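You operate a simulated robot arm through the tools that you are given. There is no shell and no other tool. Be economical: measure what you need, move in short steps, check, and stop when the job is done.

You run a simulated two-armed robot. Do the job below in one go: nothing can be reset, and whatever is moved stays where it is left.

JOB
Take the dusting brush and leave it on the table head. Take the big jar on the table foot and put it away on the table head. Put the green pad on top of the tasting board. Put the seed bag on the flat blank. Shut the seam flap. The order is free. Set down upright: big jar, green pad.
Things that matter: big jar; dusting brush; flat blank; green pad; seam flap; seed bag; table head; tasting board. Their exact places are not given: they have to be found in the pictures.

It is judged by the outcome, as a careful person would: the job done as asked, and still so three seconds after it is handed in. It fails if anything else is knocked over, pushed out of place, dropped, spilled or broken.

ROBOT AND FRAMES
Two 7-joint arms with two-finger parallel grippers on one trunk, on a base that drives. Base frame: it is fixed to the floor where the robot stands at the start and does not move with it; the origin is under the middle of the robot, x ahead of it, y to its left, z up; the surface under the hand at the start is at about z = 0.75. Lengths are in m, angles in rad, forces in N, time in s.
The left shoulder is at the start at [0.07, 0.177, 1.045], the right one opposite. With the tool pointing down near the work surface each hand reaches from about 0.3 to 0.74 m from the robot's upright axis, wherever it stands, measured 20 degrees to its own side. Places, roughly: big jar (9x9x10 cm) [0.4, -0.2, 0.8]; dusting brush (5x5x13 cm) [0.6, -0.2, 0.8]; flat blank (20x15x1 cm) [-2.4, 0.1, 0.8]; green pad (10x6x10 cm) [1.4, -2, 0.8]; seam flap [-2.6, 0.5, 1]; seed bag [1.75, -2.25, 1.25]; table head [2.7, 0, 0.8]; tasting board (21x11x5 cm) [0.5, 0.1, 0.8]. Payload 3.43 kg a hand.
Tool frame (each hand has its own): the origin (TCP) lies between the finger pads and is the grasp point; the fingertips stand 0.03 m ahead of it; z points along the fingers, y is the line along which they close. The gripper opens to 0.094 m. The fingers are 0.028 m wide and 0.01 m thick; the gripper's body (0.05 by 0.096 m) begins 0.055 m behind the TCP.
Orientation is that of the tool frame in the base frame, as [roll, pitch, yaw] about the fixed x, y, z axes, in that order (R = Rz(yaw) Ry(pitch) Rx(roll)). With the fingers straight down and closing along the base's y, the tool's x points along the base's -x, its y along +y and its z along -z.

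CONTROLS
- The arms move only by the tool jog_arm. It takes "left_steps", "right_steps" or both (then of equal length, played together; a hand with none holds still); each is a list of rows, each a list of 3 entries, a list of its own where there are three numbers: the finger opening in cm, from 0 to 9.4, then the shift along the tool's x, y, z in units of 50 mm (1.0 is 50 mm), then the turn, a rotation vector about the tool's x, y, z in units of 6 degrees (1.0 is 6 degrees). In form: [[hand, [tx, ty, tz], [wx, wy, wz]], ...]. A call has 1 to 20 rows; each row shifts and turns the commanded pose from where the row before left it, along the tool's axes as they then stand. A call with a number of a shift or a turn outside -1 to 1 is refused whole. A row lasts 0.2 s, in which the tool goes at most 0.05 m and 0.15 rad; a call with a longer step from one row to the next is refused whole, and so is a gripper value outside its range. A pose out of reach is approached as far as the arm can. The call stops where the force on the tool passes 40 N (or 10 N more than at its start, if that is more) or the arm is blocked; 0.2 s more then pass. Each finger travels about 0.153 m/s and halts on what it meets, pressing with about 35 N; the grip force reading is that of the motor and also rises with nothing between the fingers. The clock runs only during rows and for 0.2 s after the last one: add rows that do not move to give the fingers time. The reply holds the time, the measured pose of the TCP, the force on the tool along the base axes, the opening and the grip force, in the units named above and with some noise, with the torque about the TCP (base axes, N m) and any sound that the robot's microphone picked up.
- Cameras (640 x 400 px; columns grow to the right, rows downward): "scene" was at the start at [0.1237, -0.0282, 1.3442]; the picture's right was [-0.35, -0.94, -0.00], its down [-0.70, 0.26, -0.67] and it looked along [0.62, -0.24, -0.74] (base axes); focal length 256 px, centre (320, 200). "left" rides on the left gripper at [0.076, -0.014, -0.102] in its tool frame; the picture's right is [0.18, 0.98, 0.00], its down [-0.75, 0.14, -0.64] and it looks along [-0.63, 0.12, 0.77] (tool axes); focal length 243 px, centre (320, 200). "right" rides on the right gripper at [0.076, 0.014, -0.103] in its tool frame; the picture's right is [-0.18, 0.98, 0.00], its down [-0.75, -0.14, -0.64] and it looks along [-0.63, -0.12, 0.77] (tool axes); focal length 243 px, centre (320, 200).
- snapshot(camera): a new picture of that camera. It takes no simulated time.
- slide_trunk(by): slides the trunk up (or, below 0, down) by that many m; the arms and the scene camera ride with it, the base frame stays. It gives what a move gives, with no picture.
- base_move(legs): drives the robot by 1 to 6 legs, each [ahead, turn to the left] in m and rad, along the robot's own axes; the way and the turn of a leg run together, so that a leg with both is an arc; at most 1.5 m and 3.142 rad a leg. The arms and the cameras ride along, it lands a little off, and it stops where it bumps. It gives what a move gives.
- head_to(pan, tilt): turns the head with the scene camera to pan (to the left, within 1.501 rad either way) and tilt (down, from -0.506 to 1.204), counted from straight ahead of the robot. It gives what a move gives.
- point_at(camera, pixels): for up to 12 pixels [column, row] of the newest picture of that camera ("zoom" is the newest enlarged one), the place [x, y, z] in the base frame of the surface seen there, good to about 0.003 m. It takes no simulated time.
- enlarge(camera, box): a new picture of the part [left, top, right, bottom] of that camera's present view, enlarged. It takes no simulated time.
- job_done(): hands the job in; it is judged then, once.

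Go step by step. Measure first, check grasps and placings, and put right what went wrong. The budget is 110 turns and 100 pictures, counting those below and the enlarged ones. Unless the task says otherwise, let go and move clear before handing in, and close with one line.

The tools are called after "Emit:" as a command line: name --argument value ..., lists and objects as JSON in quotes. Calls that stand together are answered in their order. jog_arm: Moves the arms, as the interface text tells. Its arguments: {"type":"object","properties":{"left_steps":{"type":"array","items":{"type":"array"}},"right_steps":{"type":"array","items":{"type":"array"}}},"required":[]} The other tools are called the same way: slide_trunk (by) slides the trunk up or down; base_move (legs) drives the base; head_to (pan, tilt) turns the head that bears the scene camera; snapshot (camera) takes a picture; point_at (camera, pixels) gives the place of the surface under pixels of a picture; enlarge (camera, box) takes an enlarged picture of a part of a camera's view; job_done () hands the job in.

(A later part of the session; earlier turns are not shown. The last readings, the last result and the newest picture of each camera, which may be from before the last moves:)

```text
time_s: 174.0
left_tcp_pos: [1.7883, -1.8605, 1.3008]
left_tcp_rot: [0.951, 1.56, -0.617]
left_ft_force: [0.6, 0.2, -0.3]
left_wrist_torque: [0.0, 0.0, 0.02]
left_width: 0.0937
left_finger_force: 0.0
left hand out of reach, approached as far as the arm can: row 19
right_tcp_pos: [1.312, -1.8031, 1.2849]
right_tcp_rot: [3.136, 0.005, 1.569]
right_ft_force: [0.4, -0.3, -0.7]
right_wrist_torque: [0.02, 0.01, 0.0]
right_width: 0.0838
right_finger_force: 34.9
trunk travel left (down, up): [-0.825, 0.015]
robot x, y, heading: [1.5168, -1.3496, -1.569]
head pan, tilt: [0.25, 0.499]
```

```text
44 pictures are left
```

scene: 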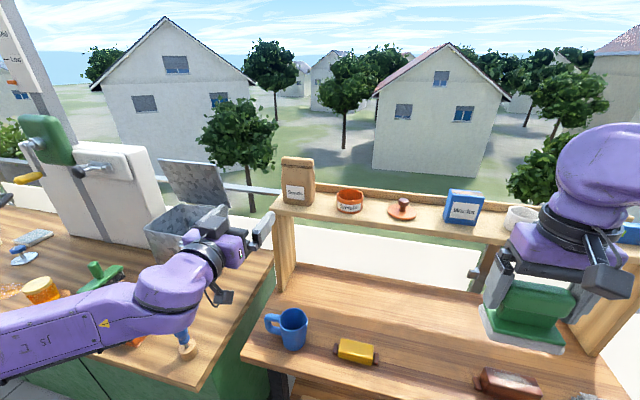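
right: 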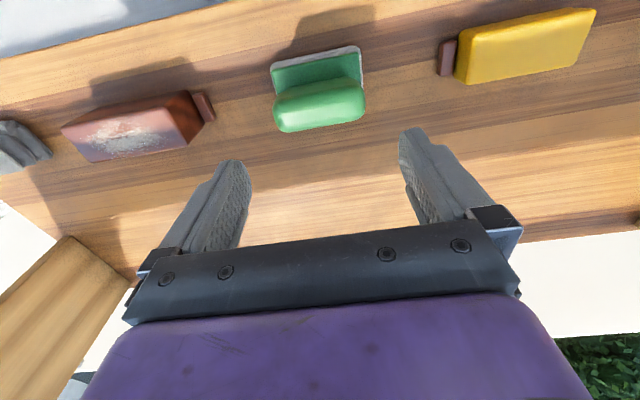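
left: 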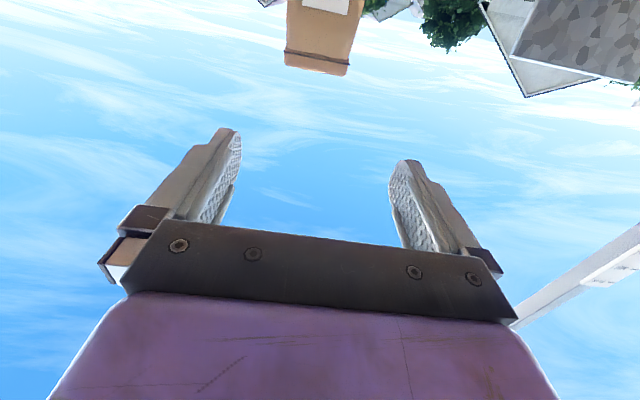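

The left hand now points at the rack with its camera underneath, and the bag is ahead of it. I'll align to x 1.774, z 1.24 and stop with the tips 9 cm short.

Emit:
jog_arm --left_steps '[[9.4, [0.3, -0.07, 0.85], [0, 0, 0]], [9.4, [0.3, -0.07, 0.85], [0, 0, 0]], [9.4, [0.3, -0.07, 0.85], [0, 0, 0]], [9.4, [0.3, -0.07, 0.85], [0, 0, 0]], [9.4, [0, 0, 0], [0, 0, 0]]]'

Emit:
snapshot --camera "left"

Emit:
enlarge --camera "scene" --box '[220, 140, 380, 240]'

```text
time_s: 175.2
left_tcp_pos: [1.7771, -1.9863, 1.2554]
left_tcp_rot: [1.011, 1.561, -0.557]
left_ft_force: [0.4, 0.1, 0.5]
left_wrist_torque: [-0.02, 0.02, -0.03]
left_width: 0.094
left_finger_force: 0.0
left hand out of reach, approached as far as the arm can: row 4
right_tcp_pos: [1.3121, -1.8013, 1.2856]
right_tcp_rot: [3.137, 0.005, 1.572]
right_ft_force: [-0.2, 0.7, -0.7]
right_wrist_torque: [-0.02, 0.04, 0.02]
right_width: 0.0836
right_finger_force: 35.2
trunk travel left (down, up): [-0.825, 0.015]
robot x, y, heading: [1.5156, -1.3537, -1.569]
head pan, tilt: [0.25, 0.499]
```

```text
43 pictures are left
```

left: 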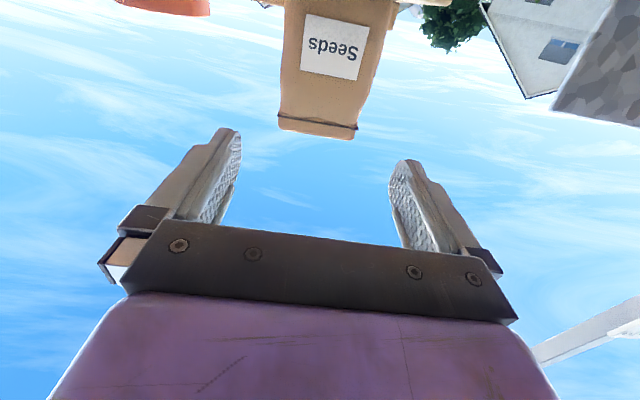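

```text
4.00 times, centred on (300, 190) of scene
```

zoom: 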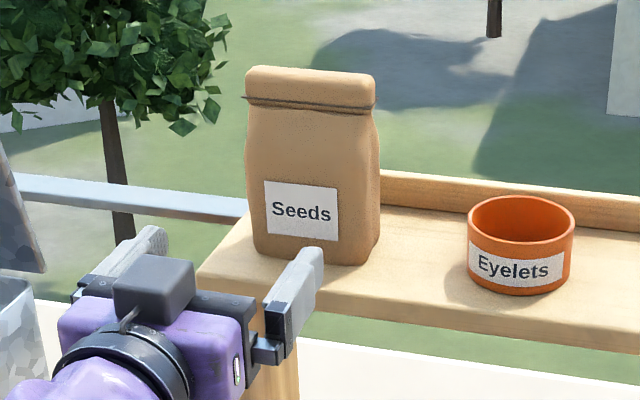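

The reach ends at y≈-1.986, so I'll have to drive closer. Before that I'll measure the bag's edges in the left picture to check alignment.

Emit:
point_at --camera "left" --pixels '[[287, 40], [284, 60], [282, 80], [380, 40], [376, 60], [370, 80], [392, 40], [330, 60], [320, 120], [283, 115], [356, 122], [388, 60]]'

Emit:
enlarge --camera "left" --box '[240, 0, 440, 145]'

```text
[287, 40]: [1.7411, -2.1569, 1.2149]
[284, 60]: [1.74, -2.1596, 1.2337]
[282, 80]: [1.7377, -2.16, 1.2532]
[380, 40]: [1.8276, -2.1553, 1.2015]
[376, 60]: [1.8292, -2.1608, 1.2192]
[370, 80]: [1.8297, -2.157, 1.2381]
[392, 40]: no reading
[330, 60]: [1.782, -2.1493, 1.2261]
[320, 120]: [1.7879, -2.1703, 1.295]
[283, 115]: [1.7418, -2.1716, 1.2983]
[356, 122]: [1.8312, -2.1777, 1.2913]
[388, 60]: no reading
```

```text
2.76 times, centred on (340, 72) of left
```

zoom: 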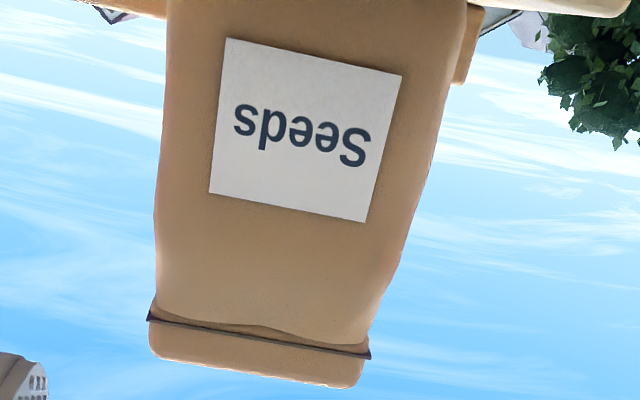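

The bag is about 9 cm wide with rounded corners, and the gripper opens 9.4 cm, so a frontal grasp is tight but possible if well centred. I'll test how far forward the arm can go while still short of the bag.

Emit:
jog_arm --left_steps '[[9.4, [0, 0.1, 0.5], [0, 0, 0]], [9.4, [0, 0, 0.5], [0, 0, 0]], [9.4, [0, 0, 0.3], [0, 0, 0]], [9.4, [0, 0, 0], [0, 0, 0]]]'

```text
time_s: 176.2
left_tcp_pos: [1.783, -2.0513, 1.2571]
left_tcp_rot: [1.093, 1.561, -0.475]
left_ft_force: [0.5, -0.2, -0.6]
left_wrist_torque: [0.01, 0.0, -0.04]
left_width: 0.0942
left_finger_force: 0.0
right_tcp_pos: [1.3122, -1.8031, 1.2858]
right_tcp_rot: [3.137, 0.006, 1.572]
right_ft_force: [0.2, 0.4, -0.9]
right_wrist_torque: [-0.02, 0.03, -0.02]
right_width: 0.0839
right_finger_force: 35.0
trunk travel left (down, up): [-0.825, 0.015]
robot x, y, heading: [1.5151, -1.352, -1.572]
head pan, tilt: [0.25, 0.499]
```

It went through without a reach limit (y -2.051). I'll take a fresh left picture for exact centring.

Emit:
snapshot --camera "left"

Emit:
point_at --camera "left" --pixels '[[262, 90], [264, 90], [266, 90], [270, 90], [330, 90], [376, 90], [380, 90], [384, 90], [388, 90], [392, 90]]'

Emit:
enlarge --camera "left" --box '[190, 0, 450, 190]'

```text
40 pictures are left
```

left: 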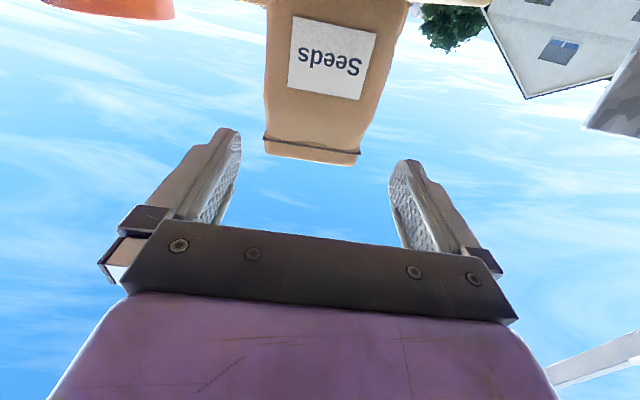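

```text
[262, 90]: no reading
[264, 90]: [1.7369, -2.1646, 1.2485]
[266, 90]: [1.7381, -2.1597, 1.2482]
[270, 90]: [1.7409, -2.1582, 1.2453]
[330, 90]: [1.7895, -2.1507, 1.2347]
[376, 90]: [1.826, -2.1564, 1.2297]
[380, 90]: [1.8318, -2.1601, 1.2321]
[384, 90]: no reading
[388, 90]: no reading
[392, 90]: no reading
```

```text
2.11 times, centred on (320, 95) of left
```

zoom: 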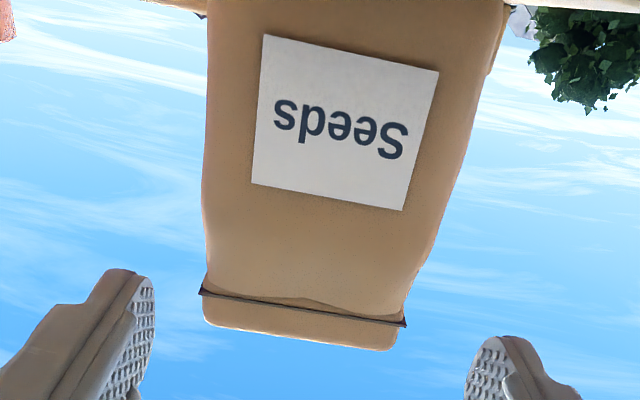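

The body is about 9.5 cm wide, too wide for the gripper. I'll check whether the neck or top flap is narrower, and how deep the bag is.

Emit:
point_at --camera "left" --pixels '[[265, 137], [267, 145], [268, 152], [360, 152], [358, 156], [355, 160], [310, 145], [310, 156], [268, 128], [362, 145], [364, 138], [266, 115]]'

Emit:
point_at --camera "scene" --pixels '[[290, 157], [300, 157], [310, 160], [290, 159], [300, 160], [314, 163], [315, 170], [314, 180], [316, 185], [315, 195], [314, 200], [312, 160]]'

```text
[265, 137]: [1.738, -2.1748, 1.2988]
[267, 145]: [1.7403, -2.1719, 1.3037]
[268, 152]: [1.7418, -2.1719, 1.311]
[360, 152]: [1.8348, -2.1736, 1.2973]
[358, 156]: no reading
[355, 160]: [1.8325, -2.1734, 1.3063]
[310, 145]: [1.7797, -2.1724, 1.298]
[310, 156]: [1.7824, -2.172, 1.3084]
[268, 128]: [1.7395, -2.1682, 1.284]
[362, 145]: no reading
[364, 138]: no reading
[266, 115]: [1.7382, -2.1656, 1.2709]
```

```text
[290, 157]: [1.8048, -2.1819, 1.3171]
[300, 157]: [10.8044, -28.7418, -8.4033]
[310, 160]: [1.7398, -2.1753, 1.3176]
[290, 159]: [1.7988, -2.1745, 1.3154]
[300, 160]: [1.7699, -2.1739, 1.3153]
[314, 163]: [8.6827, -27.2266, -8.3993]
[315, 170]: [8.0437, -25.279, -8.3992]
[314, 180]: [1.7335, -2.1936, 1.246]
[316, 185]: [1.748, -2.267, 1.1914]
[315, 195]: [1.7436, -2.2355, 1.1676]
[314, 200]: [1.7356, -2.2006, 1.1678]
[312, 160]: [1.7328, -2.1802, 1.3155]
```

The bag is over 9.2 cm wide everywhere but only about 5 cm deep, so I need to come in from its left end (+x) closing front to back. I'll check the obstacles there: the metal bin with its lid, and the white machine.

Emit:
point_at --camera "scene" --pixels '[[180, 165], [220, 170], [228, 205], [170, 180], [155, 225], [175, 215], [110, 160], [150, 160], [120, 230], [60, 130], [265, 190], [240, 186]]'

Emit:
jog_arm --left_steps '[[9.4, [0, 0, -0.9], [0, 0, 0]], [9.4, [0, 0, -0.9], [0, 0, 0]], [9.4, [0, 0, -0.9], [0, 0, 0]], [9.4, [0, 0, -0.6], [0, 0, 0]]]'

Emit:
head_to --pan 0.45 --tilt 0.45

Emit:
snapshot --camera "scene"

```text
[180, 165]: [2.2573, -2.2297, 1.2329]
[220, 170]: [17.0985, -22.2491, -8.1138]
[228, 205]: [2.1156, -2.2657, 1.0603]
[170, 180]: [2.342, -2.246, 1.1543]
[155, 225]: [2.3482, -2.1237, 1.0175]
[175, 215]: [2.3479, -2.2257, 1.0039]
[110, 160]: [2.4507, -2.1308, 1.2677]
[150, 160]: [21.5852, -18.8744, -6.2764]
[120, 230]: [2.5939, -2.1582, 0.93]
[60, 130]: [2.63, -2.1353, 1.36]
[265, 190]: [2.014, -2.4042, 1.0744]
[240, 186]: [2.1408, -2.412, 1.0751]
```

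```text
time_s: 177.2
left_tcp_pos: [1.7832, -1.8833, 1.2582]
left_tcp_rot: [0.96, 1.559, -0.609]
left_ft_force: [-0.2, 0.1, 0.7]
left_wrist_torque: [0.0, 0.0, 0.03]
left_width: 0.094
left_finger_force: 0.1
right_tcp_pos: [1.3123, -1.8022, 1.2852]
right_tcp_rot: [3.137, 0.007, 1.571]
right_ft_force: [-0.8, -0.1, -1.0]
right_wrist_torque: [0.02, -0.01, 0.0]
right_width: 0.0836
right_finger_force: 35.3
trunk travel left (down, up): [-0.825, 0.015]
robot x, y, heading: [1.5139, -1.3549, -1.571]
head pan, tilt: [0.25, 0.499]
```

```text
time_s: 178.0
left_tcp_pos: [1.7825, -1.8855, 1.2582]
left_tcp_rot: [1.042, 1.558, -0.53]
left_ft_force: [0.2, 0.5, 0.2]
left_wrist_torque: [-0.02, 0.01, 0.0]
left_width: 0.094
left_finger_force: 0.0
right_tcp_pos: [1.3122, -1.802, 1.2855]
right_tcp_rot: [3.137, 0.006, 1.571]
right_ft_force: [-0.9, -0.2, -0.6]
right_wrist_torque: [-0.02, 0.05, -0.02]
right_width: 0.0836
right_finger_force: 34.9
trunk travel left (down, up): [-0.825, 0.015]
robot x, y, heading: [1.5153, -1.3513, -1.575]
head pan, tilt: [0.45, 0.45]
```

```text
38 pictures are left
```

scene: 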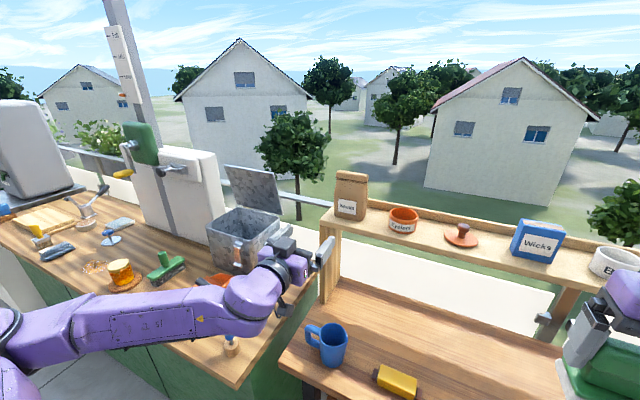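

The space left of the bag is clear: the bin top is at z≈1.02 and the machine starts at x>2.42. I'll reposition the base to about (1.93,-1.43) with heading -2.1, so the left hand comes in from the bag's left end.

Emit:
base_move --legs '[[0, 1.385], [0.42, 0], [0, -1.91]]'

Emit:
head_to --pan 0.15 --tilt 0.5

Emit:
snapshot --camera "scene"

```text
time_s: 188.5
left_tcp_pos: [1.8878, -2.0295, 1.2585]
left_tcp_rot: [1.037, 1.56, -1.063]
left_ft_force: [0.1, 0.0, -0.7]
left_wrist_torque: [-0.02, 0.02, 0.0]
left_width: 0.0941
left_finger_force: 0.0
right_tcp_pos: [1.5234, -1.7214, 1.2853]
right_tcp_rot: [3.136, 0.006, 1.042]
right_ft_force: [0.2, -0.4, 0.0]
right_wrist_torque: [-0.02, -0.01, 0.01]
right_width: 0.0837
right_finger_force: 34.8
trunk travel left (down, up): [-0.825, 0.015]
robot x, y, heading: [1.928, -1.4371, -2.098]
head pan, tilt: [0.45, 0.45]
```

```text
time_s: 189.3
left_tcp_pos: [1.8867, -2.0296, 1.2591]
left_tcp_rot: [1.05, 1.561, -1.046]
left_ft_force: [-0.5, -0.3, 0.0]
left_wrist_torque: [0.0, -0.01, -0.01]
left_width: 0.0941
left_finger_force: 0.1
right_tcp_pos: [1.5222, -1.7214, 1.2862]
right_tcp_rot: [3.137, 0.006, 1.042]
right_ft_force: [0.0, 0.8, -0.2]
right_wrist_torque: [-0.03, 0.01, -0.01]
right_width: 0.0836
right_finger_force: 34.8
trunk travel left (down, up): [-0.825, 0.015]
robot x, y, heading: [1.9245, -1.4337, -2.098]
head pan, tilt: [0.15, 0.499]
```

```text
37 pictures are left
```

scene: 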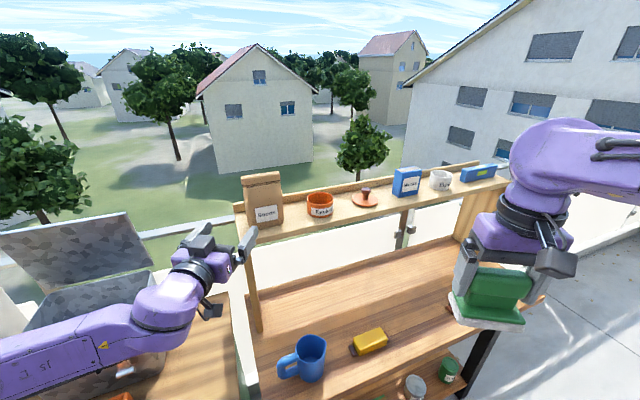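

The hand is in front-left of the bag. I'll turn it right by about 40° so its approach runs along the bag's width, then slide to the pre-grasp point beside the bag's left end.

Emit:
jog_arm --left_steps '[[9.4, [0, 0, 0], [0.96, 0, 0]], [9.4, [0, 0, 0], [0.96, 0, 0]], [9.4, [0, 0, 0], [0.96, 0, 0]], [9.4, [0, 0, 0], [0.96, 0, 0]], [9.4, [0, 0, 0], [0.96, 0, 0]], [9.4, [0, 0, 0], [0.96, 0, 0]], [9.4, [0, 0, 0], [0.96, 0, 0]], [9.4, [0, 0.7, 0.277], [0, 0, 0]], [9.4, [0, 0.7, 0.277], [0, 0, 0]], [9.4, [0, 0.7, 0.277], [0, 0, 0]], [9.4, [0, 0, 0], [0, 0, 0]]]'

Emit:
snapshot --camera "left"

Emit:
enlarge --camera "scene" --box '[140, 130, 360, 270]'

```text
time_s: 191.7
left_tcp_pos: [1.8963, -2.1429, 1.2564]
left_tcp_rot: [2.549, 1.534, -0.121]
left_ft_force: [0.2, 0.1, 0.1]
left_wrist_torque: [0.0, 0.0, 0.0]
left_width: 0.094
left_finger_force: 0.1
left hand out of reach, approached as far as the arm can: row 3, 7
right_tcp_pos: [1.5231, -1.7201, 1.2843]
right_tcp_rot: [3.136, 0.006, 1.042]
right_ft_force: [-0.1, 0.2, -0.5]
right_wrist_torque: [0.0, 0.0, 0.0]
right_width: 0.0837
right_finger_force: 35.6
trunk travel left (down, up): [-0.825, 0.015]
robot x, y, heading: [1.924, -1.4355, -2.101]
head pan, tilt: [0.15, 0.499]
```

```text
36 pictures are left
```

left: 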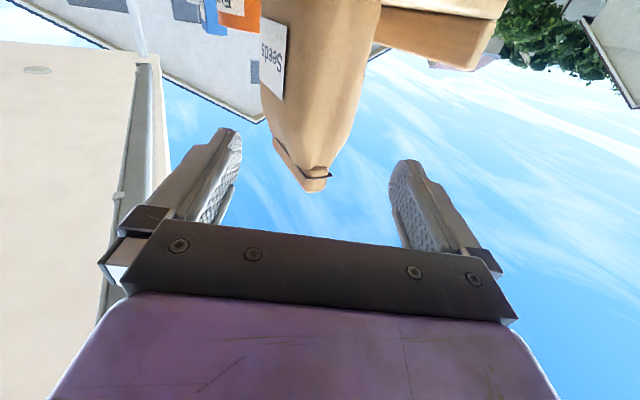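

```text
2.86 times, centred on (250, 200) of scene
```

zoom: 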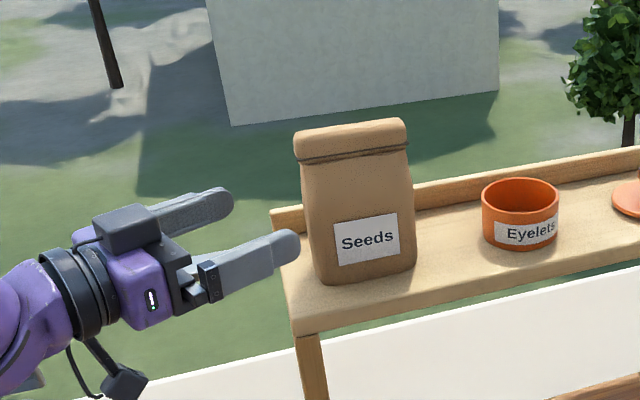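

The bag's end now lies between the fingers at about column 312. I'll measure its front and back edges there.

Emit:
point_at --camera "left" --pixels '[[275, 110], [290, 100], [310, 100], [330, 100], [345, 100], [352, 100], [300, 140], [330, 140], [315, 170], [300, 165], [328, 165], [265, 90]]'

```text
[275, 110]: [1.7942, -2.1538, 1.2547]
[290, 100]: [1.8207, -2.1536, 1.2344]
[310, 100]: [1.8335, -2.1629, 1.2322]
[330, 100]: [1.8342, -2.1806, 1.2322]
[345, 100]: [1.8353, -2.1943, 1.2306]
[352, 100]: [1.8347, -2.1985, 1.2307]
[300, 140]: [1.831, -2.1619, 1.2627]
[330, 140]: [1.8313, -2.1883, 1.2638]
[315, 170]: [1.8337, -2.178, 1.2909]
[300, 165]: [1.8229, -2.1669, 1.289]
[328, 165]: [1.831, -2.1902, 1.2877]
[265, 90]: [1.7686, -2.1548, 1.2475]
```

The bag's end is at x 1.834 and spans y -2.152 to -2.20. I'll advance to TCP (1.82,-2.17), then close; the bag should pivot to fit the fingers.

Emit:
jog_arm --left_steps '[[9.4, [0, -0.1, 0.4], [0, 0, 0]], [9.4, [0, -0.11, 0.4], [0, 0, 0]], [9.4, [0, 0, 0.4], [0, 0, 0]], [9.4, [0, 0, 0.4], [0, 0, 0]], [9.4, [0, 0, 0], [0, 0, 0]]]'

Emit:
snapshot --camera "left"

Emit:
enlarge --camera "scene" --box '[140, 130, 360, 270]'

```text
time_s: 192.9
left_tcp_pos: [1.8206, -2.1696, 1.2535]
left_tcp_rot: [2.558, 1.533, -0.111]
left_ft_force: [-1.0, 0.4, -0.2]
left_wrist_torque: [0.03, -0.01, -0.01]
left_width: 0.094
left_finger_force: 0.0
right_tcp_pos: [1.5217, -1.72, 1.2848]
right_tcp_rot: [3.137, 0.006, 1.043]
right_ft_force: [-0.3, -0.1, -0.3]
right_wrist_torque: [0.0, 0.02, 0.01]
right_width: 0.0837
right_finger_force: 35.0
trunk travel left (down, up): [-0.825, 0.015]
robot x, y, heading: [1.9246, -1.4398, -2.106]
head pan, tilt: [0.15, 0.499]
```

```text
34 pictures are left
```

left: 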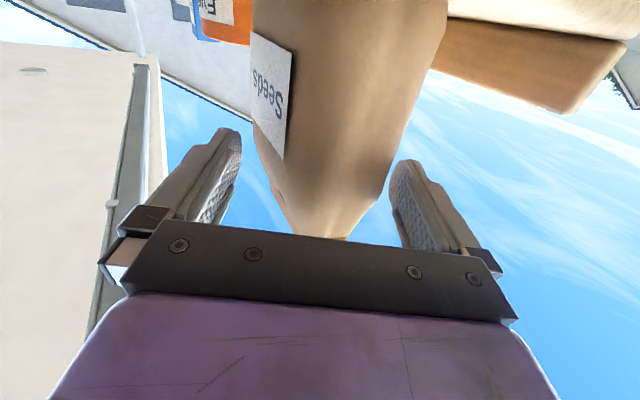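

```text
2.86 times, centred on (250, 200) of scene
```

zoom: 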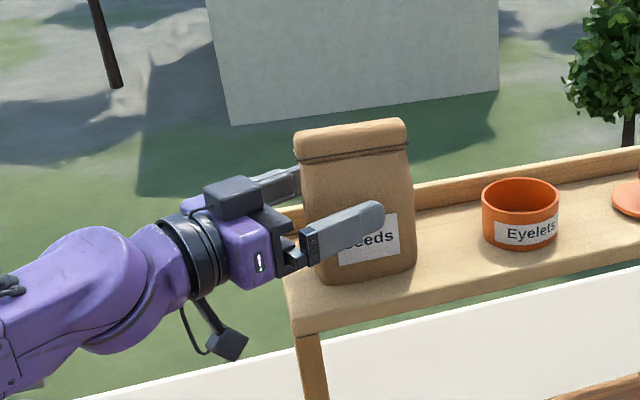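

The fingers straddle the bag's end. I'll close slowly and lift straight up 4 cm (along tool -x).

Emit:
jog_arm --left_steps '[[8, [0, 0, 0], [0, 0, 0]], [7, [0, 0, 0], [0, 0, 0]], [6, [0, 0, 0], [0, 0, 0]], [5, [0, 0, 0], [0, 0, 0]], [4, [0, 0, 0], [0, 0, 0]], [2, [0, 0, 0], [0, 0, 0]], [2, [0, 0, 0], [0, 0, 0]], [2, [-0.3, 0, 0], [0, 0, 0]], [2, [-0.5, 0, 0], [0, 0, 0]], [2, [0, 0, 0], [0, 0, 0]]]'

Emit:
snapshot --camera "scene"

```text
time_s: 195.1
left_tcp_pos: [1.8196, -2.1698, 1.2926]
left_tcp_rot: [2.596, 1.535, -0.076]
left_ft_force: [0.6, -0.4, -2.2]
left_wrist_torque: [0.1, -0.11, 0.01]
left_width: 0.0618
left_finger_force: 35.3
right_tcp_pos: [1.5236, -1.7215, 1.2847]
right_tcp_rot: [3.135, 0.006, 1.043]
right_ft_force: [-0.1, 0.7, -1.1]
right_wrist_torque: [-0.02, 0.03, 0.03]
right_width: 0.0837
right_finger_force: 35.1
trunk travel left (down, up): [-0.825, 0.015]
robot x, y, heading: [1.9217, -1.4376, -2.102]
head pan, tilt: [0.15, 0.499]
```

```text
32 pictures are left
```

scene: 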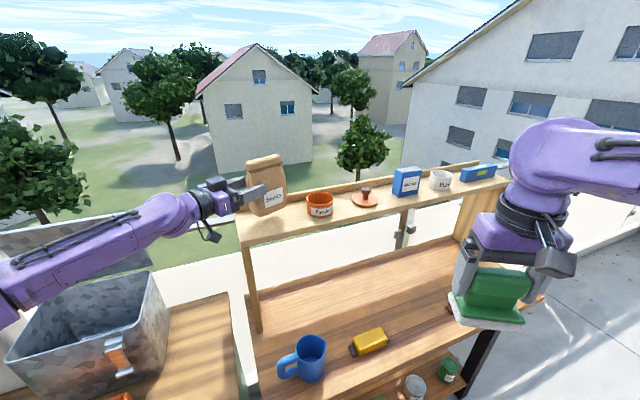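

The bag is lifted (about 2 N, width 6.2 cm). I'll raise it a bit more, back away and check the grip.

Emit:
jog_arm --left_steps '[[2, [-0.5, 0, 0], [0, 0, 0]], [2, [-0.2, -0.4, -0.4], [0, 0, 0]], [2, [0, -0.6, -0.6], [0, 0, 0]], [2, [0, -0.6, -0.6], [0, 0, 0]], [2, [0, 0, 0], [0, 0, 0]]]'

Emit:
enlarge --camera "scene" --box '[120, 120, 340, 270]'

Emit:
snapshot --camera "left"

```text
time_s: 196.3
left_tcp_pos: [1.8531, -2.0625, 1.3308]
left_tcp_rot: [2.632, 1.533, -0.039]
left_ft_force: [-0.3, -0.2, -2.6]
left_wrist_torque: [0.03, -0.08, -0.01]
left_width: 0.0614
left_finger_force: 34.8
right_tcp_pos: [1.5214, -1.723, 1.2853]
right_tcp_rot: [3.137, 0.004, 1.042]
right_ft_force: [-0.2, -0.3, -1.2]
right_wrist_torque: [0.02, -0.02, 0.03]
right_width: 0.0837
right_finger_force: 34.6
trunk travel left (down, up): [-0.825, 0.015]
robot x, y, heading: [1.9251, -1.4375, -2.105]
head pan, tilt: [0.15, 0.499]
```

```text
2.67 times, centred on (230, 195) of scene
```

zoom: 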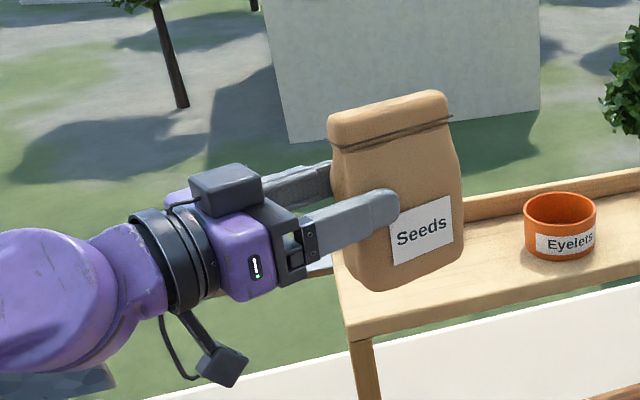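

```text
30 pictures are left
```

left: 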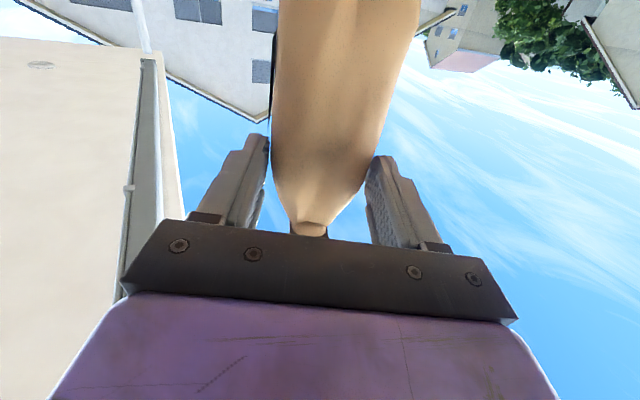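

The grip is well aligned and the bag is secure. Next the pad goes to the tasting board: I'll back off slightly, turn to -x, and drive back around the table's foot.

Emit:
base_move --legs '[[-0.12, 0], [0, -1.04], [1.25, 0], [1.2, 0], [0, -1.57]]'

Emit:
head_to --pan -0.5 --tilt 0.6

Emit:
snapshot --camera "scene"

```text
time_s: 215.6
left_tcp_pos: [-0.7105, -0.7312, 1.3309]
left_tcp_rot: [2.576, 1.535, -2.714]
left_ft_force: [0.1, -0.5, -1.4]
left_wrist_torque: [-0.07, 0.07, -0.02]
left_width: 0.0595
left_finger_force: 35.1
right_tcp_pos: [-0.2553, -0.8616, 1.2861]
right_tcp_rot: [3.137, 0.005, -1.579]
right_ft_force: [0.5, 0.2, -0.6]
right_wrist_torque: [0.0, 0.03, -0.01]
right_width: 0.0838
right_finger_force: 35.1
trunk travel left (down, up): [-0.825, 0.015]
robot x, y, heading: [-0.4629, -1.3096, 1.557]
head pan, tilt: [0.15, 0.499]
```

```text
time_s: 216.6
left_tcp_pos: [-0.7108, -0.7303, 1.3308]
left_tcp_rot: [2.575, 1.534, -2.715]
left_ft_force: [-0.1, -0.2, -2.1]
left_wrist_torque: [-0.09, 0.09, 0.03]
left_width: 0.0596
left_finger_force: 34.2
right_tcp_pos: [-0.2553, -0.8612, 1.2851]
right_tcp_rot: [3.137, 0.006, -1.58]
right_ft_force: [0.8, 0.1, -0.6]
right_wrist_torque: [0.0, 0.0, 0.02]
right_width: 0.084
right_finger_force: 35.2
trunk travel left (down, up): [-0.825, 0.015]
robot x, y, heading: [-0.4609, -1.3066, 1.56]
head pan, tilt: [-0.499, 0.6]
```

```text
29 pictures are left
```

scene: 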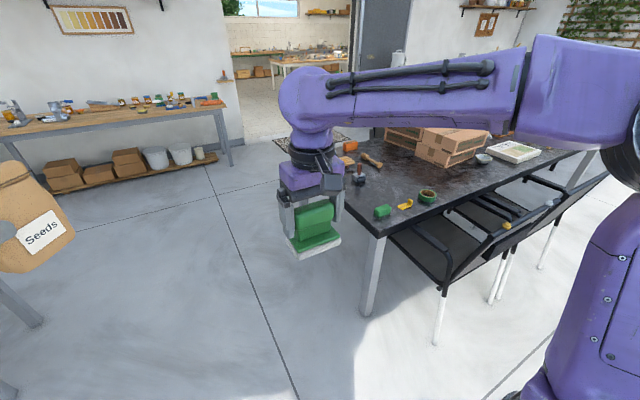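

The bag and pad are still held. I'll drive to the table foot, facing the board with it on the right hand's side.

Emit:
base_move --legs '[[1.25, 0], [0, -1.36], [0.42, 0], [0, 0.3]]'

Emit:
slide_trunk --by -0.2

Emit:
head_to --pan -0.1 --tilt 0.95

Emit:
snapshot --camera "scene"

```text
time_s: 229.2
left_tcp_pos: [0.2951, 0.5429, 1.3309]
left_tcp_rot: [2.566, 1.532, 2.558]
left_ft_force: [0.3, -0.1, -1.1]
left_wrist_torque: [0.02, 0.18, -0.02]
left_width: 0.0594
left_finger_force: 35.1
right_tcp_pos: [0.4315, 0.088, 1.2851]
right_tcp_rot: [3.136, 0.005, -2.578]
right_ft_force: [-0.4, 0.6, -0.8]
right_wrist_torque: [-0.09, 0.0, -0.01]
right_width: 0.0836
right_finger_force: 35.3
trunk travel left (down, up): [-0.825, 0.015]
robot x, y, heading: [-0.0571, 0.0193, 0.561]
head pan, tilt: [-0.499, 0.6]
```

```text
time_s: 231.4
left_tcp_pos: [0.2946, 0.5438, 1.132]
left_tcp_rot: [2.569, 1.534, 2.562]
left_ft_force: [-0.2, 0.5, -2.4]
left_wrist_torque: [-0.01, 0.13, 0.0]
left_width: 0.0594
left_finger_force: 34.6
right_tcp_pos: [0.4314, 0.0898, 1.0856]
right_tcp_rot: [3.138, 0.004, -2.579]
right_ft_force: [-0.6, 0.8, -1.2]
right_wrist_torque: [0.0, -0.02, 0.03]
right_width: 0.0837
right_finger_force: 34.5
trunk travel left (down, up): [-0.625, 0.215]
robot x, y, heading: [-0.0574, 0.0174, 0.556]
head pan, tilt: [-0.499, 0.6]
```

```text
time_s: 232.2
left_tcp_pos: [0.2949, 0.5429, 1.1303]
left_tcp_rot: [2.573, 1.535, 2.565]
left_ft_force: [-0.5, -0.4, -3.1]
left_wrist_torque: [-0.02, 0.11, 0.02]
left_width: 0.0591
left_finger_force: 35.2
right_tcp_pos: [0.4321, 0.0892, 1.0846]
right_tcp_rot: [3.136, 0.003, -2.58]
right_ft_force: [-0.4, 0.6, -0.8]
right_wrist_torque: [0.02, 0.0, 0.02]
right_width: 0.0837
right_finger_force: 35.4
trunk travel left (down, up): [-0.625, 0.215]
robot x, y, heading: [-0.0591, 0.022, 0.56]
head pan, tilt: [-0.099, 0.949]
```

```text
28 pictures are left
```

scene: 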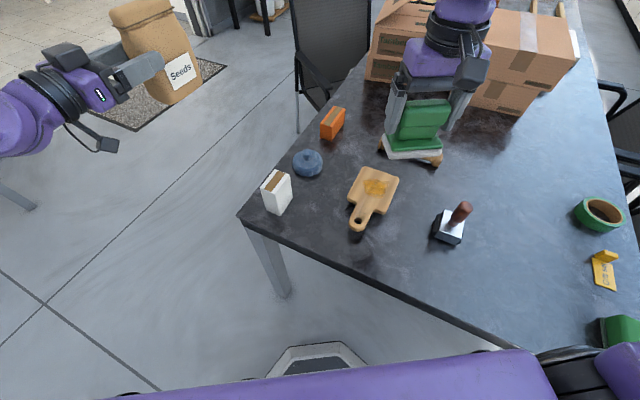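

The board is clear at about (373,192). I'll measure its corners.

Emit:
point_at --camera "scene" --pixels '[[366, 169], [397, 178], [386, 207], [350, 196], [374, 188], [357, 224], [375, 178], [384, 190], [364, 195], [370, 205]]'

Emit:
enlarge --camera "scene" --box '[325, 150, 425, 240]'

```text
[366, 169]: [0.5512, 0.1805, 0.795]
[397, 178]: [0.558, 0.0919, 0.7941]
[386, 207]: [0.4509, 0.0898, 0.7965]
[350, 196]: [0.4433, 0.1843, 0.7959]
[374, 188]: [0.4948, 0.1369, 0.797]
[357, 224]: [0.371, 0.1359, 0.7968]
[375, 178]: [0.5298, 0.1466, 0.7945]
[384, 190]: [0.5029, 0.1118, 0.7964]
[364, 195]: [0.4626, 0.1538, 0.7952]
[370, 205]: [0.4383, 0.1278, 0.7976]
```

```text
4.44 times, centred on (375, 195) of scene
```

zoom: 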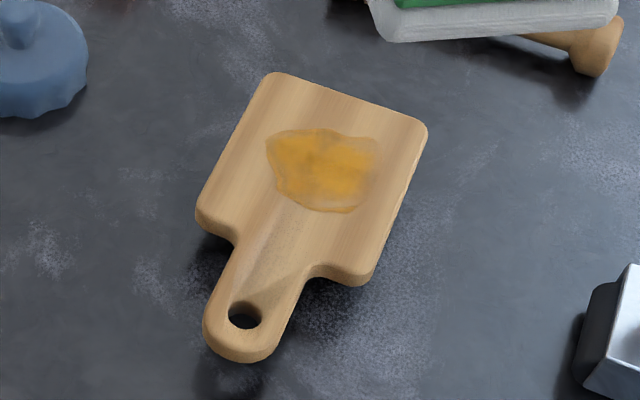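

The board's blade spans x 0.44–0.557, y 0.088–0.184 with its top at 0.796. I'll turn the pad so its long side lies along the board, move over its centre and lower to about 2 cm above.

Emit:
jog_arm --right_steps '[[5, [0, 0, 0], [0, 0, -0.97]], [5, [0, 0, 0], [0, 0, -0.97]], [5, [0, 0, 0], [0, 0, -0.97]], [5, [0, 0, 0], [0, 0, -0.97]], [5, [0, 0, 0], [0, 0, -0.97]], [5, [0, 0, 0], [0, 0, -0.97]], [5, [0, 0, 0], [0, 0, -0.97]], [5, [0, 0, 0], [0, 0, -0.97]], [5, [0, 0, 0], [0, 0, -0.97]], [5, [0, 0, 0], [0, 0, -0.97]], [5, [-0.48, -0.66, 0], [0, 0, 0]], [5, [-0.48, -0.66, 0], [0, 0, 0]], [5, [0, 0, 0.8], [0, 0, 0]], [5, [0, 0, 0.8], [0, 0, 0]], [5, [0, 0, 0.8], [0, 0, 0]], [5, [0, 0, 0.8], [0, 0, 0]], [5, [0, 0, 0.6], [0, 0, 0]], [5, [0, 0, 0], [0, 0, 0]]]'

Emit:
snapshot --camera "scene"

Emit:
snapshot --camera "right"

```text
time_s: 236.1
left_tcp_pos: [0.295, 0.5428, 1.1321]
left_tcp_rot: [2.563, 1.533, 2.553]
left_ft_force: [0.4, 0.1, -2.6]
left_wrist_torque: [0.03, 0.1, -0.02]
left_width: 0.0592
left_finger_force: 35.1
right_tcp_pos: [0.4987, 0.137, 0.896]
right_tcp_rot: [-3.14, 0.007, -1.565]
right_ft_force: [0.1, -0.4, -0.5]
right_wrist_torque: [-0.01, -0.01, 0.0]
right_width: 0.0838
right_finger_force: 35.5
trunk travel left (down, up): [-0.625, 0.215]
robot x, y, heading: [-0.0569, 0.0191, 0.56]
head pan, tilt: [-0.099, 0.949]
```

```text
26 pictures are left
```

scene: 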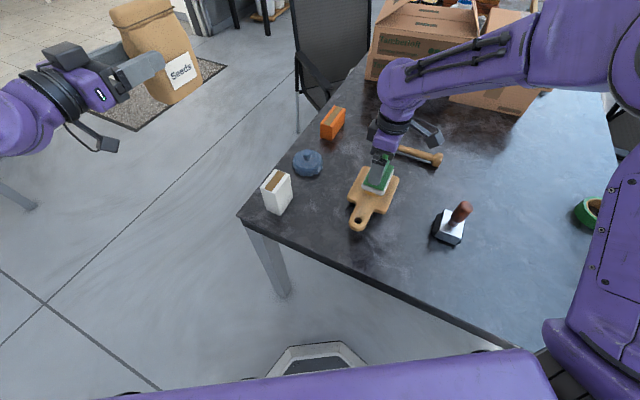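

```text
25 pictures are left
```

right: 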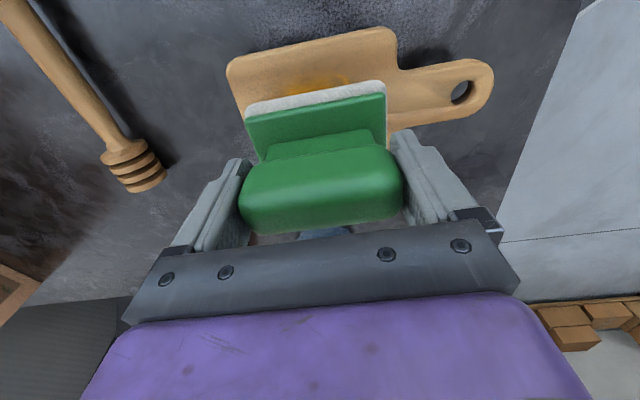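

The pad is aligned above the blade. I'll lower it onto the board in small steps.

Emit:
jog_arm --right_steps '[[5, [0, 0, 0.2], [0, 0, 0]], [5, [0, 0, 0.15], [0, 0, 0]], [5, [0, 0, 0.1], [0, 0, 0]], [5, [0, 0, 0.05], [0, 0, 0]], [5, [0, 0, 0], [0, 0, 0]]]'

```text
time_s: 237.2
left_tcp_pos: [0.2961, 0.5439, 1.131]
left_tcp_rot: [2.572, 1.534, 2.565]
left_ft_force: [-0.1, -0.3, -1.9]
left_wrist_torque: [0.01, 0.12, -0.01]
left_width: 0.0595
left_finger_force: 35.2
right_tcp_pos: [0.4961, 0.1378, 0.8704]
right_tcp_rot: [-3.139, 0.007, -1.565]
right_ft_force: [0.2, -0.5, -0.8]
right_wrist_torque: [0.01, 0.02, 0.0]
right_width: 0.0838
right_finger_force: 35.0
trunk travel left (down, up): [-0.625, 0.215]
robot x, y, heading: [-0.0565, 0.0213, 0.563]
head pan, tilt: [-0.099, 0.949]
```

Emit:
jog_arm --right_steps '[[5, [0, 0, 0.05], [0, 0, 0]], [5, [0, 0, 0.03], [0, 0, 0]], [5, [0, 0, 0], [0, 0, 0]]]'

```text
time_s: 238.1
left_tcp_pos: [0.2951, 0.5429, 1.1311]
left_tcp_rot: [2.573, 1.535, 2.564]
left_ft_force: [0.2, -0.3, -2.2]
left_wrist_torque: [0.0, 0.09, 0.02]
left_width: 0.0592
left_finger_force: 35.3
right_tcp_pos: [0.4972, 0.1381, 0.8666]
right_tcp_rot: [-3.139, 0.008, -1.566]
right_ft_force: [-0.7, 0.5, -0.2]
right_wrist_torque: [-0.01, -0.05, -0.02]
right_width: 0.0837
right_finger_force: 35.1
trunk travel left (down, up): [-0.625, 0.215]
robot x, y, heading: [-0.0604, 0.0232, 0.561]
head pan, tilt: [-0.099, 0.949]
```

Emit:
jog_arm --right_steps '[[5, [0, 0, 0.03], [0, 0, 0]], [5, [0, 0, 0.03], [0, 0, 0]], [5, [0, 0, 0], [0, 0, 0]]]'

Emit:
enlarge --camera "right" --box '[200, 20, 520, 240]'

```text
time_s: 238.8
left_tcp_pos: [0.2943, 0.541, 1.1336]
left_tcp_rot: [2.529, 1.534, 2.519]
left_ft_force: [-0.1, -0.3, -2.5]
left_wrist_torque: [-0.03, 0.11, 0.03]
left_width: 0.0593
left_finger_force: 34.8
right_tcp_pos: [0.4973, 0.1391, 0.8657]
right_tcp_rot: [-3.136, 0.008, -1.564]
right_ft_force: [1.8, -1.9, 17.1]
right_wrist_torque: [-0.21, 0.27, 0.05]
right_width: 0.0836
right_finger_force: 35.2
trunk travel left (down, up): [-0.625, 0.215]
robot x, y, heading: [-0.0585, 0.0199, 0.56]
head pan, tilt: [-0.099, 0.949]
```

```text
1.82 times, centred on (360, 130) of right
```

zoom: 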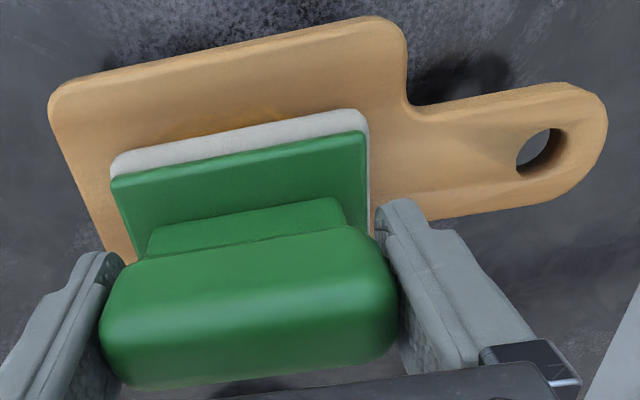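

Contact is made (17 N). Before releasing I'll check where the pad sits on the blade.

Emit:
point_at --camera "zoom" --pixels '[[230, 62], [240, 130], [240, 150], [240, 175], [120, 165], [360, 125], [240, 110], [60, 110], [400, 50], [370, 190], [90, 215], [118, 190]]'

```text
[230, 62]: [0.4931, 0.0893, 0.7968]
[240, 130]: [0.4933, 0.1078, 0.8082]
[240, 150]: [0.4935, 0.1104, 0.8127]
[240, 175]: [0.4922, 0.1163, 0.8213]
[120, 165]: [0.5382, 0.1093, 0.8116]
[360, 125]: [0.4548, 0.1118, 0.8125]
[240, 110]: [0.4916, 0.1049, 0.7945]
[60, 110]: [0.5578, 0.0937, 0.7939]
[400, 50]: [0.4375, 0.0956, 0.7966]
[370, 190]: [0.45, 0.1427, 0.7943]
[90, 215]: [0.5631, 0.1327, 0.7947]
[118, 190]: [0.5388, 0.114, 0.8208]
```

The pad spans x 0.45–0.54, y 0.108–0.168, centred on the blade. I'll release and rise.

Emit:
jog_arm --right_steps '[[9.4, [0, 0, -0.03], [0, 0, 0]], [9.4, [0, 0, 0], [0, 0, 0]], [9.4, [0, 0, 0], [0, 0, 0]], [9.4, [0, 0, -0.3], [0, 0, 0]], [9.4, [0, 0, -0.6], [0, 0, 0]], [9.4, [0, 0, -0.9], [0, 0, 0]], [9.4, [0, 0, -0.9], [0, 0, 0]], [9.4, [0, 0, -0.9], [0, 0, 0]], [9.4, [0, 0, -0.9], [0, 0, 0]], [9.4, [0, 0, 0], [0, 0, 0.97]], [9.4, [0, 0, 0], [0, 0, 0.97]], [9.4, [0, 0, 0], [0, 0, 0.97]], [9.4, [0, 0, 0], [0, 0, 0.97]], [9.4, [0, 0, 0], [0, 0, 0.97]], [9.4, [0, 0, 0], [0, 0, 0.97]], [9.4, [0, 0, 0], [0, 0, 0.97]], [9.4, [0, 0, 0], [0, 0, 0.97]], [9.4, [0, 0, 0], [0, 0, 0.97]], [9.4, [0.5, -0.5, 0], [0, 0, 0]], [9.4, [0.5, -0.5, 0], [0, 0, 0]]]'

Emit:
snapshot --camera "scene"

```text
time_s: 243.1
left_tcp_pos: [0.294, 0.541, 1.1323]
left_tcp_rot: [2.534, 1.534, 2.525]
left_ft_force: [-0.5, 0.3, -1.5]
left_wrist_torque: [0.01, 0.13, 0.03]
left_width: 0.0595
left_finger_force: 35.2
right_tcp_pos: [0.4884, 0.065, 1.0878]
right_tcp_rot: [3.136, 0.006, -2.478]
right_ft_force: [-0.1, 0.2, 0.4]
right_wrist_torque: [0.02, -0.02, 0.04]
right_width: 0.094
right_finger_force: 0.1
trunk travel left (down, up): [-0.625, 0.215]
robot x, y, heading: [-0.057, 0.0203, 0.556]
head pan, tilt: [-0.099, 0.949]
```

```text
23 pictures are left
```

scene: 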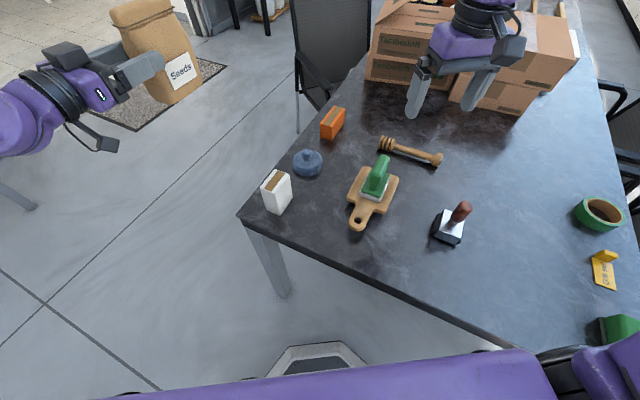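

The pad stands on the board. Now for the blank and the flap behind: I'll back off, turn around and look.

Emit:
base_move --legs '[[-0.4, 0], [0, 2.55]]'

Emit:
head_to --pan 0 --tilt 0.35

Emit:
snapshot --camera "scene"

```text
time_s: 251.6
left_tcp_pos: [-0.9699, -0.4349, 1.1309]
left_tcp_rot: [2.572, 1.535, -1.15]
left_ft_force: [-0.4, 0.2, -1.5]
left_wrist_torque: [-0.06, -0.12, -0.02]
left_width: 0.0595
left_finger_force: 35.0
right_tcp_pos: [-0.8749, 0.0704, 1.0879]
right_tcp_rot: [3.136, 0.006, 0.091]
right_ft_force: [0.4, 0.0, 0.6]
right_wrist_torque: [-0.01, 0.0, -0.01]
right_width: 0.094
right_finger_force: 0.1
trunk travel left (down, up): [-0.625, 0.215]
robot x, y, heading: [-0.3883, -0.1908, 3.128]
head pan, tilt: [-0.099, 0.949]
```

```text
time_s: 252.6
left_tcp_pos: [-0.9701, -0.4346, 1.1324]
left_tcp_rot: [2.574, 1.535, -1.148]
left_ft_force: [0.1, -0.4, -1.2]
left_wrist_torque: [-0.05, -0.08, 0.0]
left_width: 0.0591
left_finger_force: 35.0
right_tcp_pos: [-0.8756, 0.0698, 1.0875]
right_tcp_rot: [3.137, 0.005, 0.091]
right_ft_force: [0.3, 0.2, -0.4]
right_wrist_torque: [0.01, 0.03, 0.04]
right_width: 0.0939
right_finger_force: 0.0
trunk travel left (down, up): [-0.625, 0.215]
robot x, y, heading: [-0.3902, -0.1865, 3.128]
head pan, tilt: [0.0, 0.351]
```

```text
22 pictures are left
```

scene: 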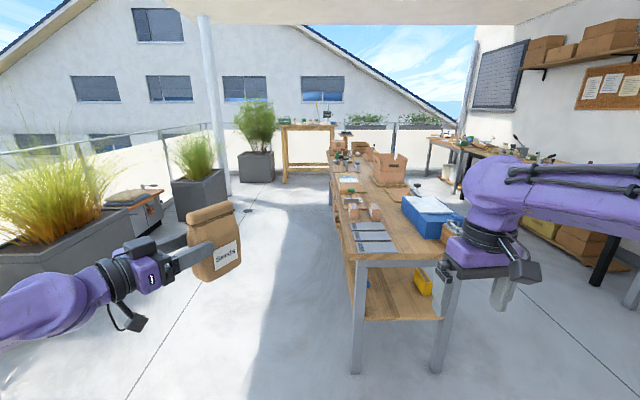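

The bench runs along -x with the carton near its middle. I'll measure the clearance on its left side.

Emit:
point_at --camera "scene" --pixels '[[355, 370], [332, 210], [348, 180], [390, 160], [365, 190], [180, 215], [60, 250], [225, 215], [380, 190], [325, 195], [120, 205], [300, 185]]'

Emit:
enlarge --camera "scene" --box '[310, 115, 470, 255]'

```text
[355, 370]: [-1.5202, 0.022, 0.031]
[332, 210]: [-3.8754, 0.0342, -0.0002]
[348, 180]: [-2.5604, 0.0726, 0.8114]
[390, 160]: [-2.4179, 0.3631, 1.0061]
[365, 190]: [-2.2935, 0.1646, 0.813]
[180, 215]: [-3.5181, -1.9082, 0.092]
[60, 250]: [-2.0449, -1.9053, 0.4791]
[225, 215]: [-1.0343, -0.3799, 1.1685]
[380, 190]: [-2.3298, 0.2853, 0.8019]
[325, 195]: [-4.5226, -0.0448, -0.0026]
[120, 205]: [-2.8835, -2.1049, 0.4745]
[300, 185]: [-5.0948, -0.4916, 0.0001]
```

```text
2.86 times, centred on (390, 185) of scene
```

zoom: 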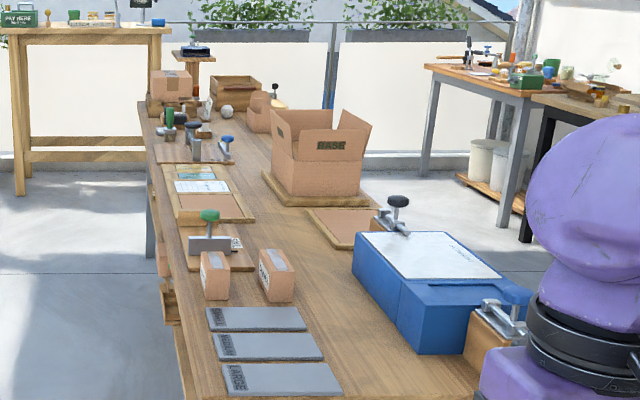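

The left side is wide open (planters only at y<-1.9). I'll drive to about (-2.4,-0.75) and face the bench.

Emit:
base_move --legs '[[0, 0.285], [1.04, 0], [1.04, 0], [0, -1.842]]'

Emit:
head_to --pan 0 --tilt 0.5

Emit:
snapshot --camera "scene"

```text
time_s: 268.3
left_tcp_pos: [-2.6257, -0.1504, 1.1317]
left_tcp_rot: [2.573, 1.534, -2.735]
left_ft_force: [-0.1, 0.2, -2.2]
left_wrist_torque: [-0.11, 0.07, 0.0]
left_width: 0.0594
left_finger_force: 35.2
right_tcp_pos: [-2.1218, -0.251, 1.0884]
right_tcp_rot: [3.136, 0.003, -1.493]
right_ft_force: [0.6, -0.1, -1.1]
right_wrist_torque: [0.02, 0.03, 0.02]
right_width: 0.0939
right_finger_force: 0.1
trunk travel left (down, up): [-0.625, 0.215]
robot x, y, heading: [-2.3863, -0.7343, 1.541]
head pan, tilt: [0.0, 0.351]
```

```text
time_s: 269.0
left_tcp_pos: [-2.625, -0.1509, 1.1323]
left_tcp_rot: [2.578, 1.534, -2.73]
left_ft_force: [-0.3, 0.4, -1.8]
left_wrist_torque: [-0.1, 0.07, 0.02]
left_width: 0.0595
left_finger_force: 34.5
right_tcp_pos: [-2.1225, -0.2524, 1.0881]
right_tcp_rot: [3.137, 0.006, -1.494]
right_ft_force: [0.1, -0.1, 0.1]
right_wrist_torque: [0.03, -0.01, -0.03]
right_width: 0.0942
right_finger_force: 0.1
trunk travel left (down, up): [-0.625, 0.215]
robot x, y, heading: [-2.3873, -0.7339, 1.549]
head pan, tilt: [0.0, 0.499]
```

```text
20 pictures are left
```

scene: 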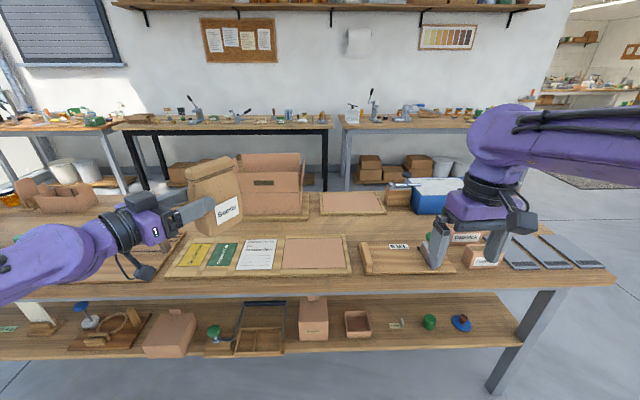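

Two flat cardboard pieces show, at about (315,253) and (352,203). I'll measure both and enlarge the area.

Emit:
point_at --camera "scene" --pixels '[[286, 240], [341, 238], [346, 268], [283, 268], [315, 254], [325, 195], [383, 213], [352, 203], [345, 278], [300, 170], [262, 184], [275, 212]]'

Emit:
enlarge --camera "scene" --box '[160, 130, 420, 300]'

```text
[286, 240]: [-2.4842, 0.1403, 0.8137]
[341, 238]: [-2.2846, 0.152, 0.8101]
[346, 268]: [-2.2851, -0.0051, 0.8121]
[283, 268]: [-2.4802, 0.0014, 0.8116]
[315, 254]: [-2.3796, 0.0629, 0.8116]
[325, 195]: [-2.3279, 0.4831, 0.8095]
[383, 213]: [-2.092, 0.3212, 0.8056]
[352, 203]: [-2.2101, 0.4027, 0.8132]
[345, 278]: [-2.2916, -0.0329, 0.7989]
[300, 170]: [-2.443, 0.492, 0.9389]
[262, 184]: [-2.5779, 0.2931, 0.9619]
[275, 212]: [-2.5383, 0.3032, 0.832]
```

```text
2.35 times, centred on (290, 215) of scene
```

zoom: 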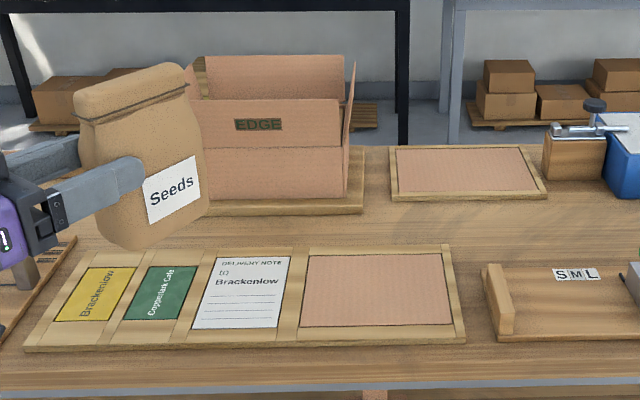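

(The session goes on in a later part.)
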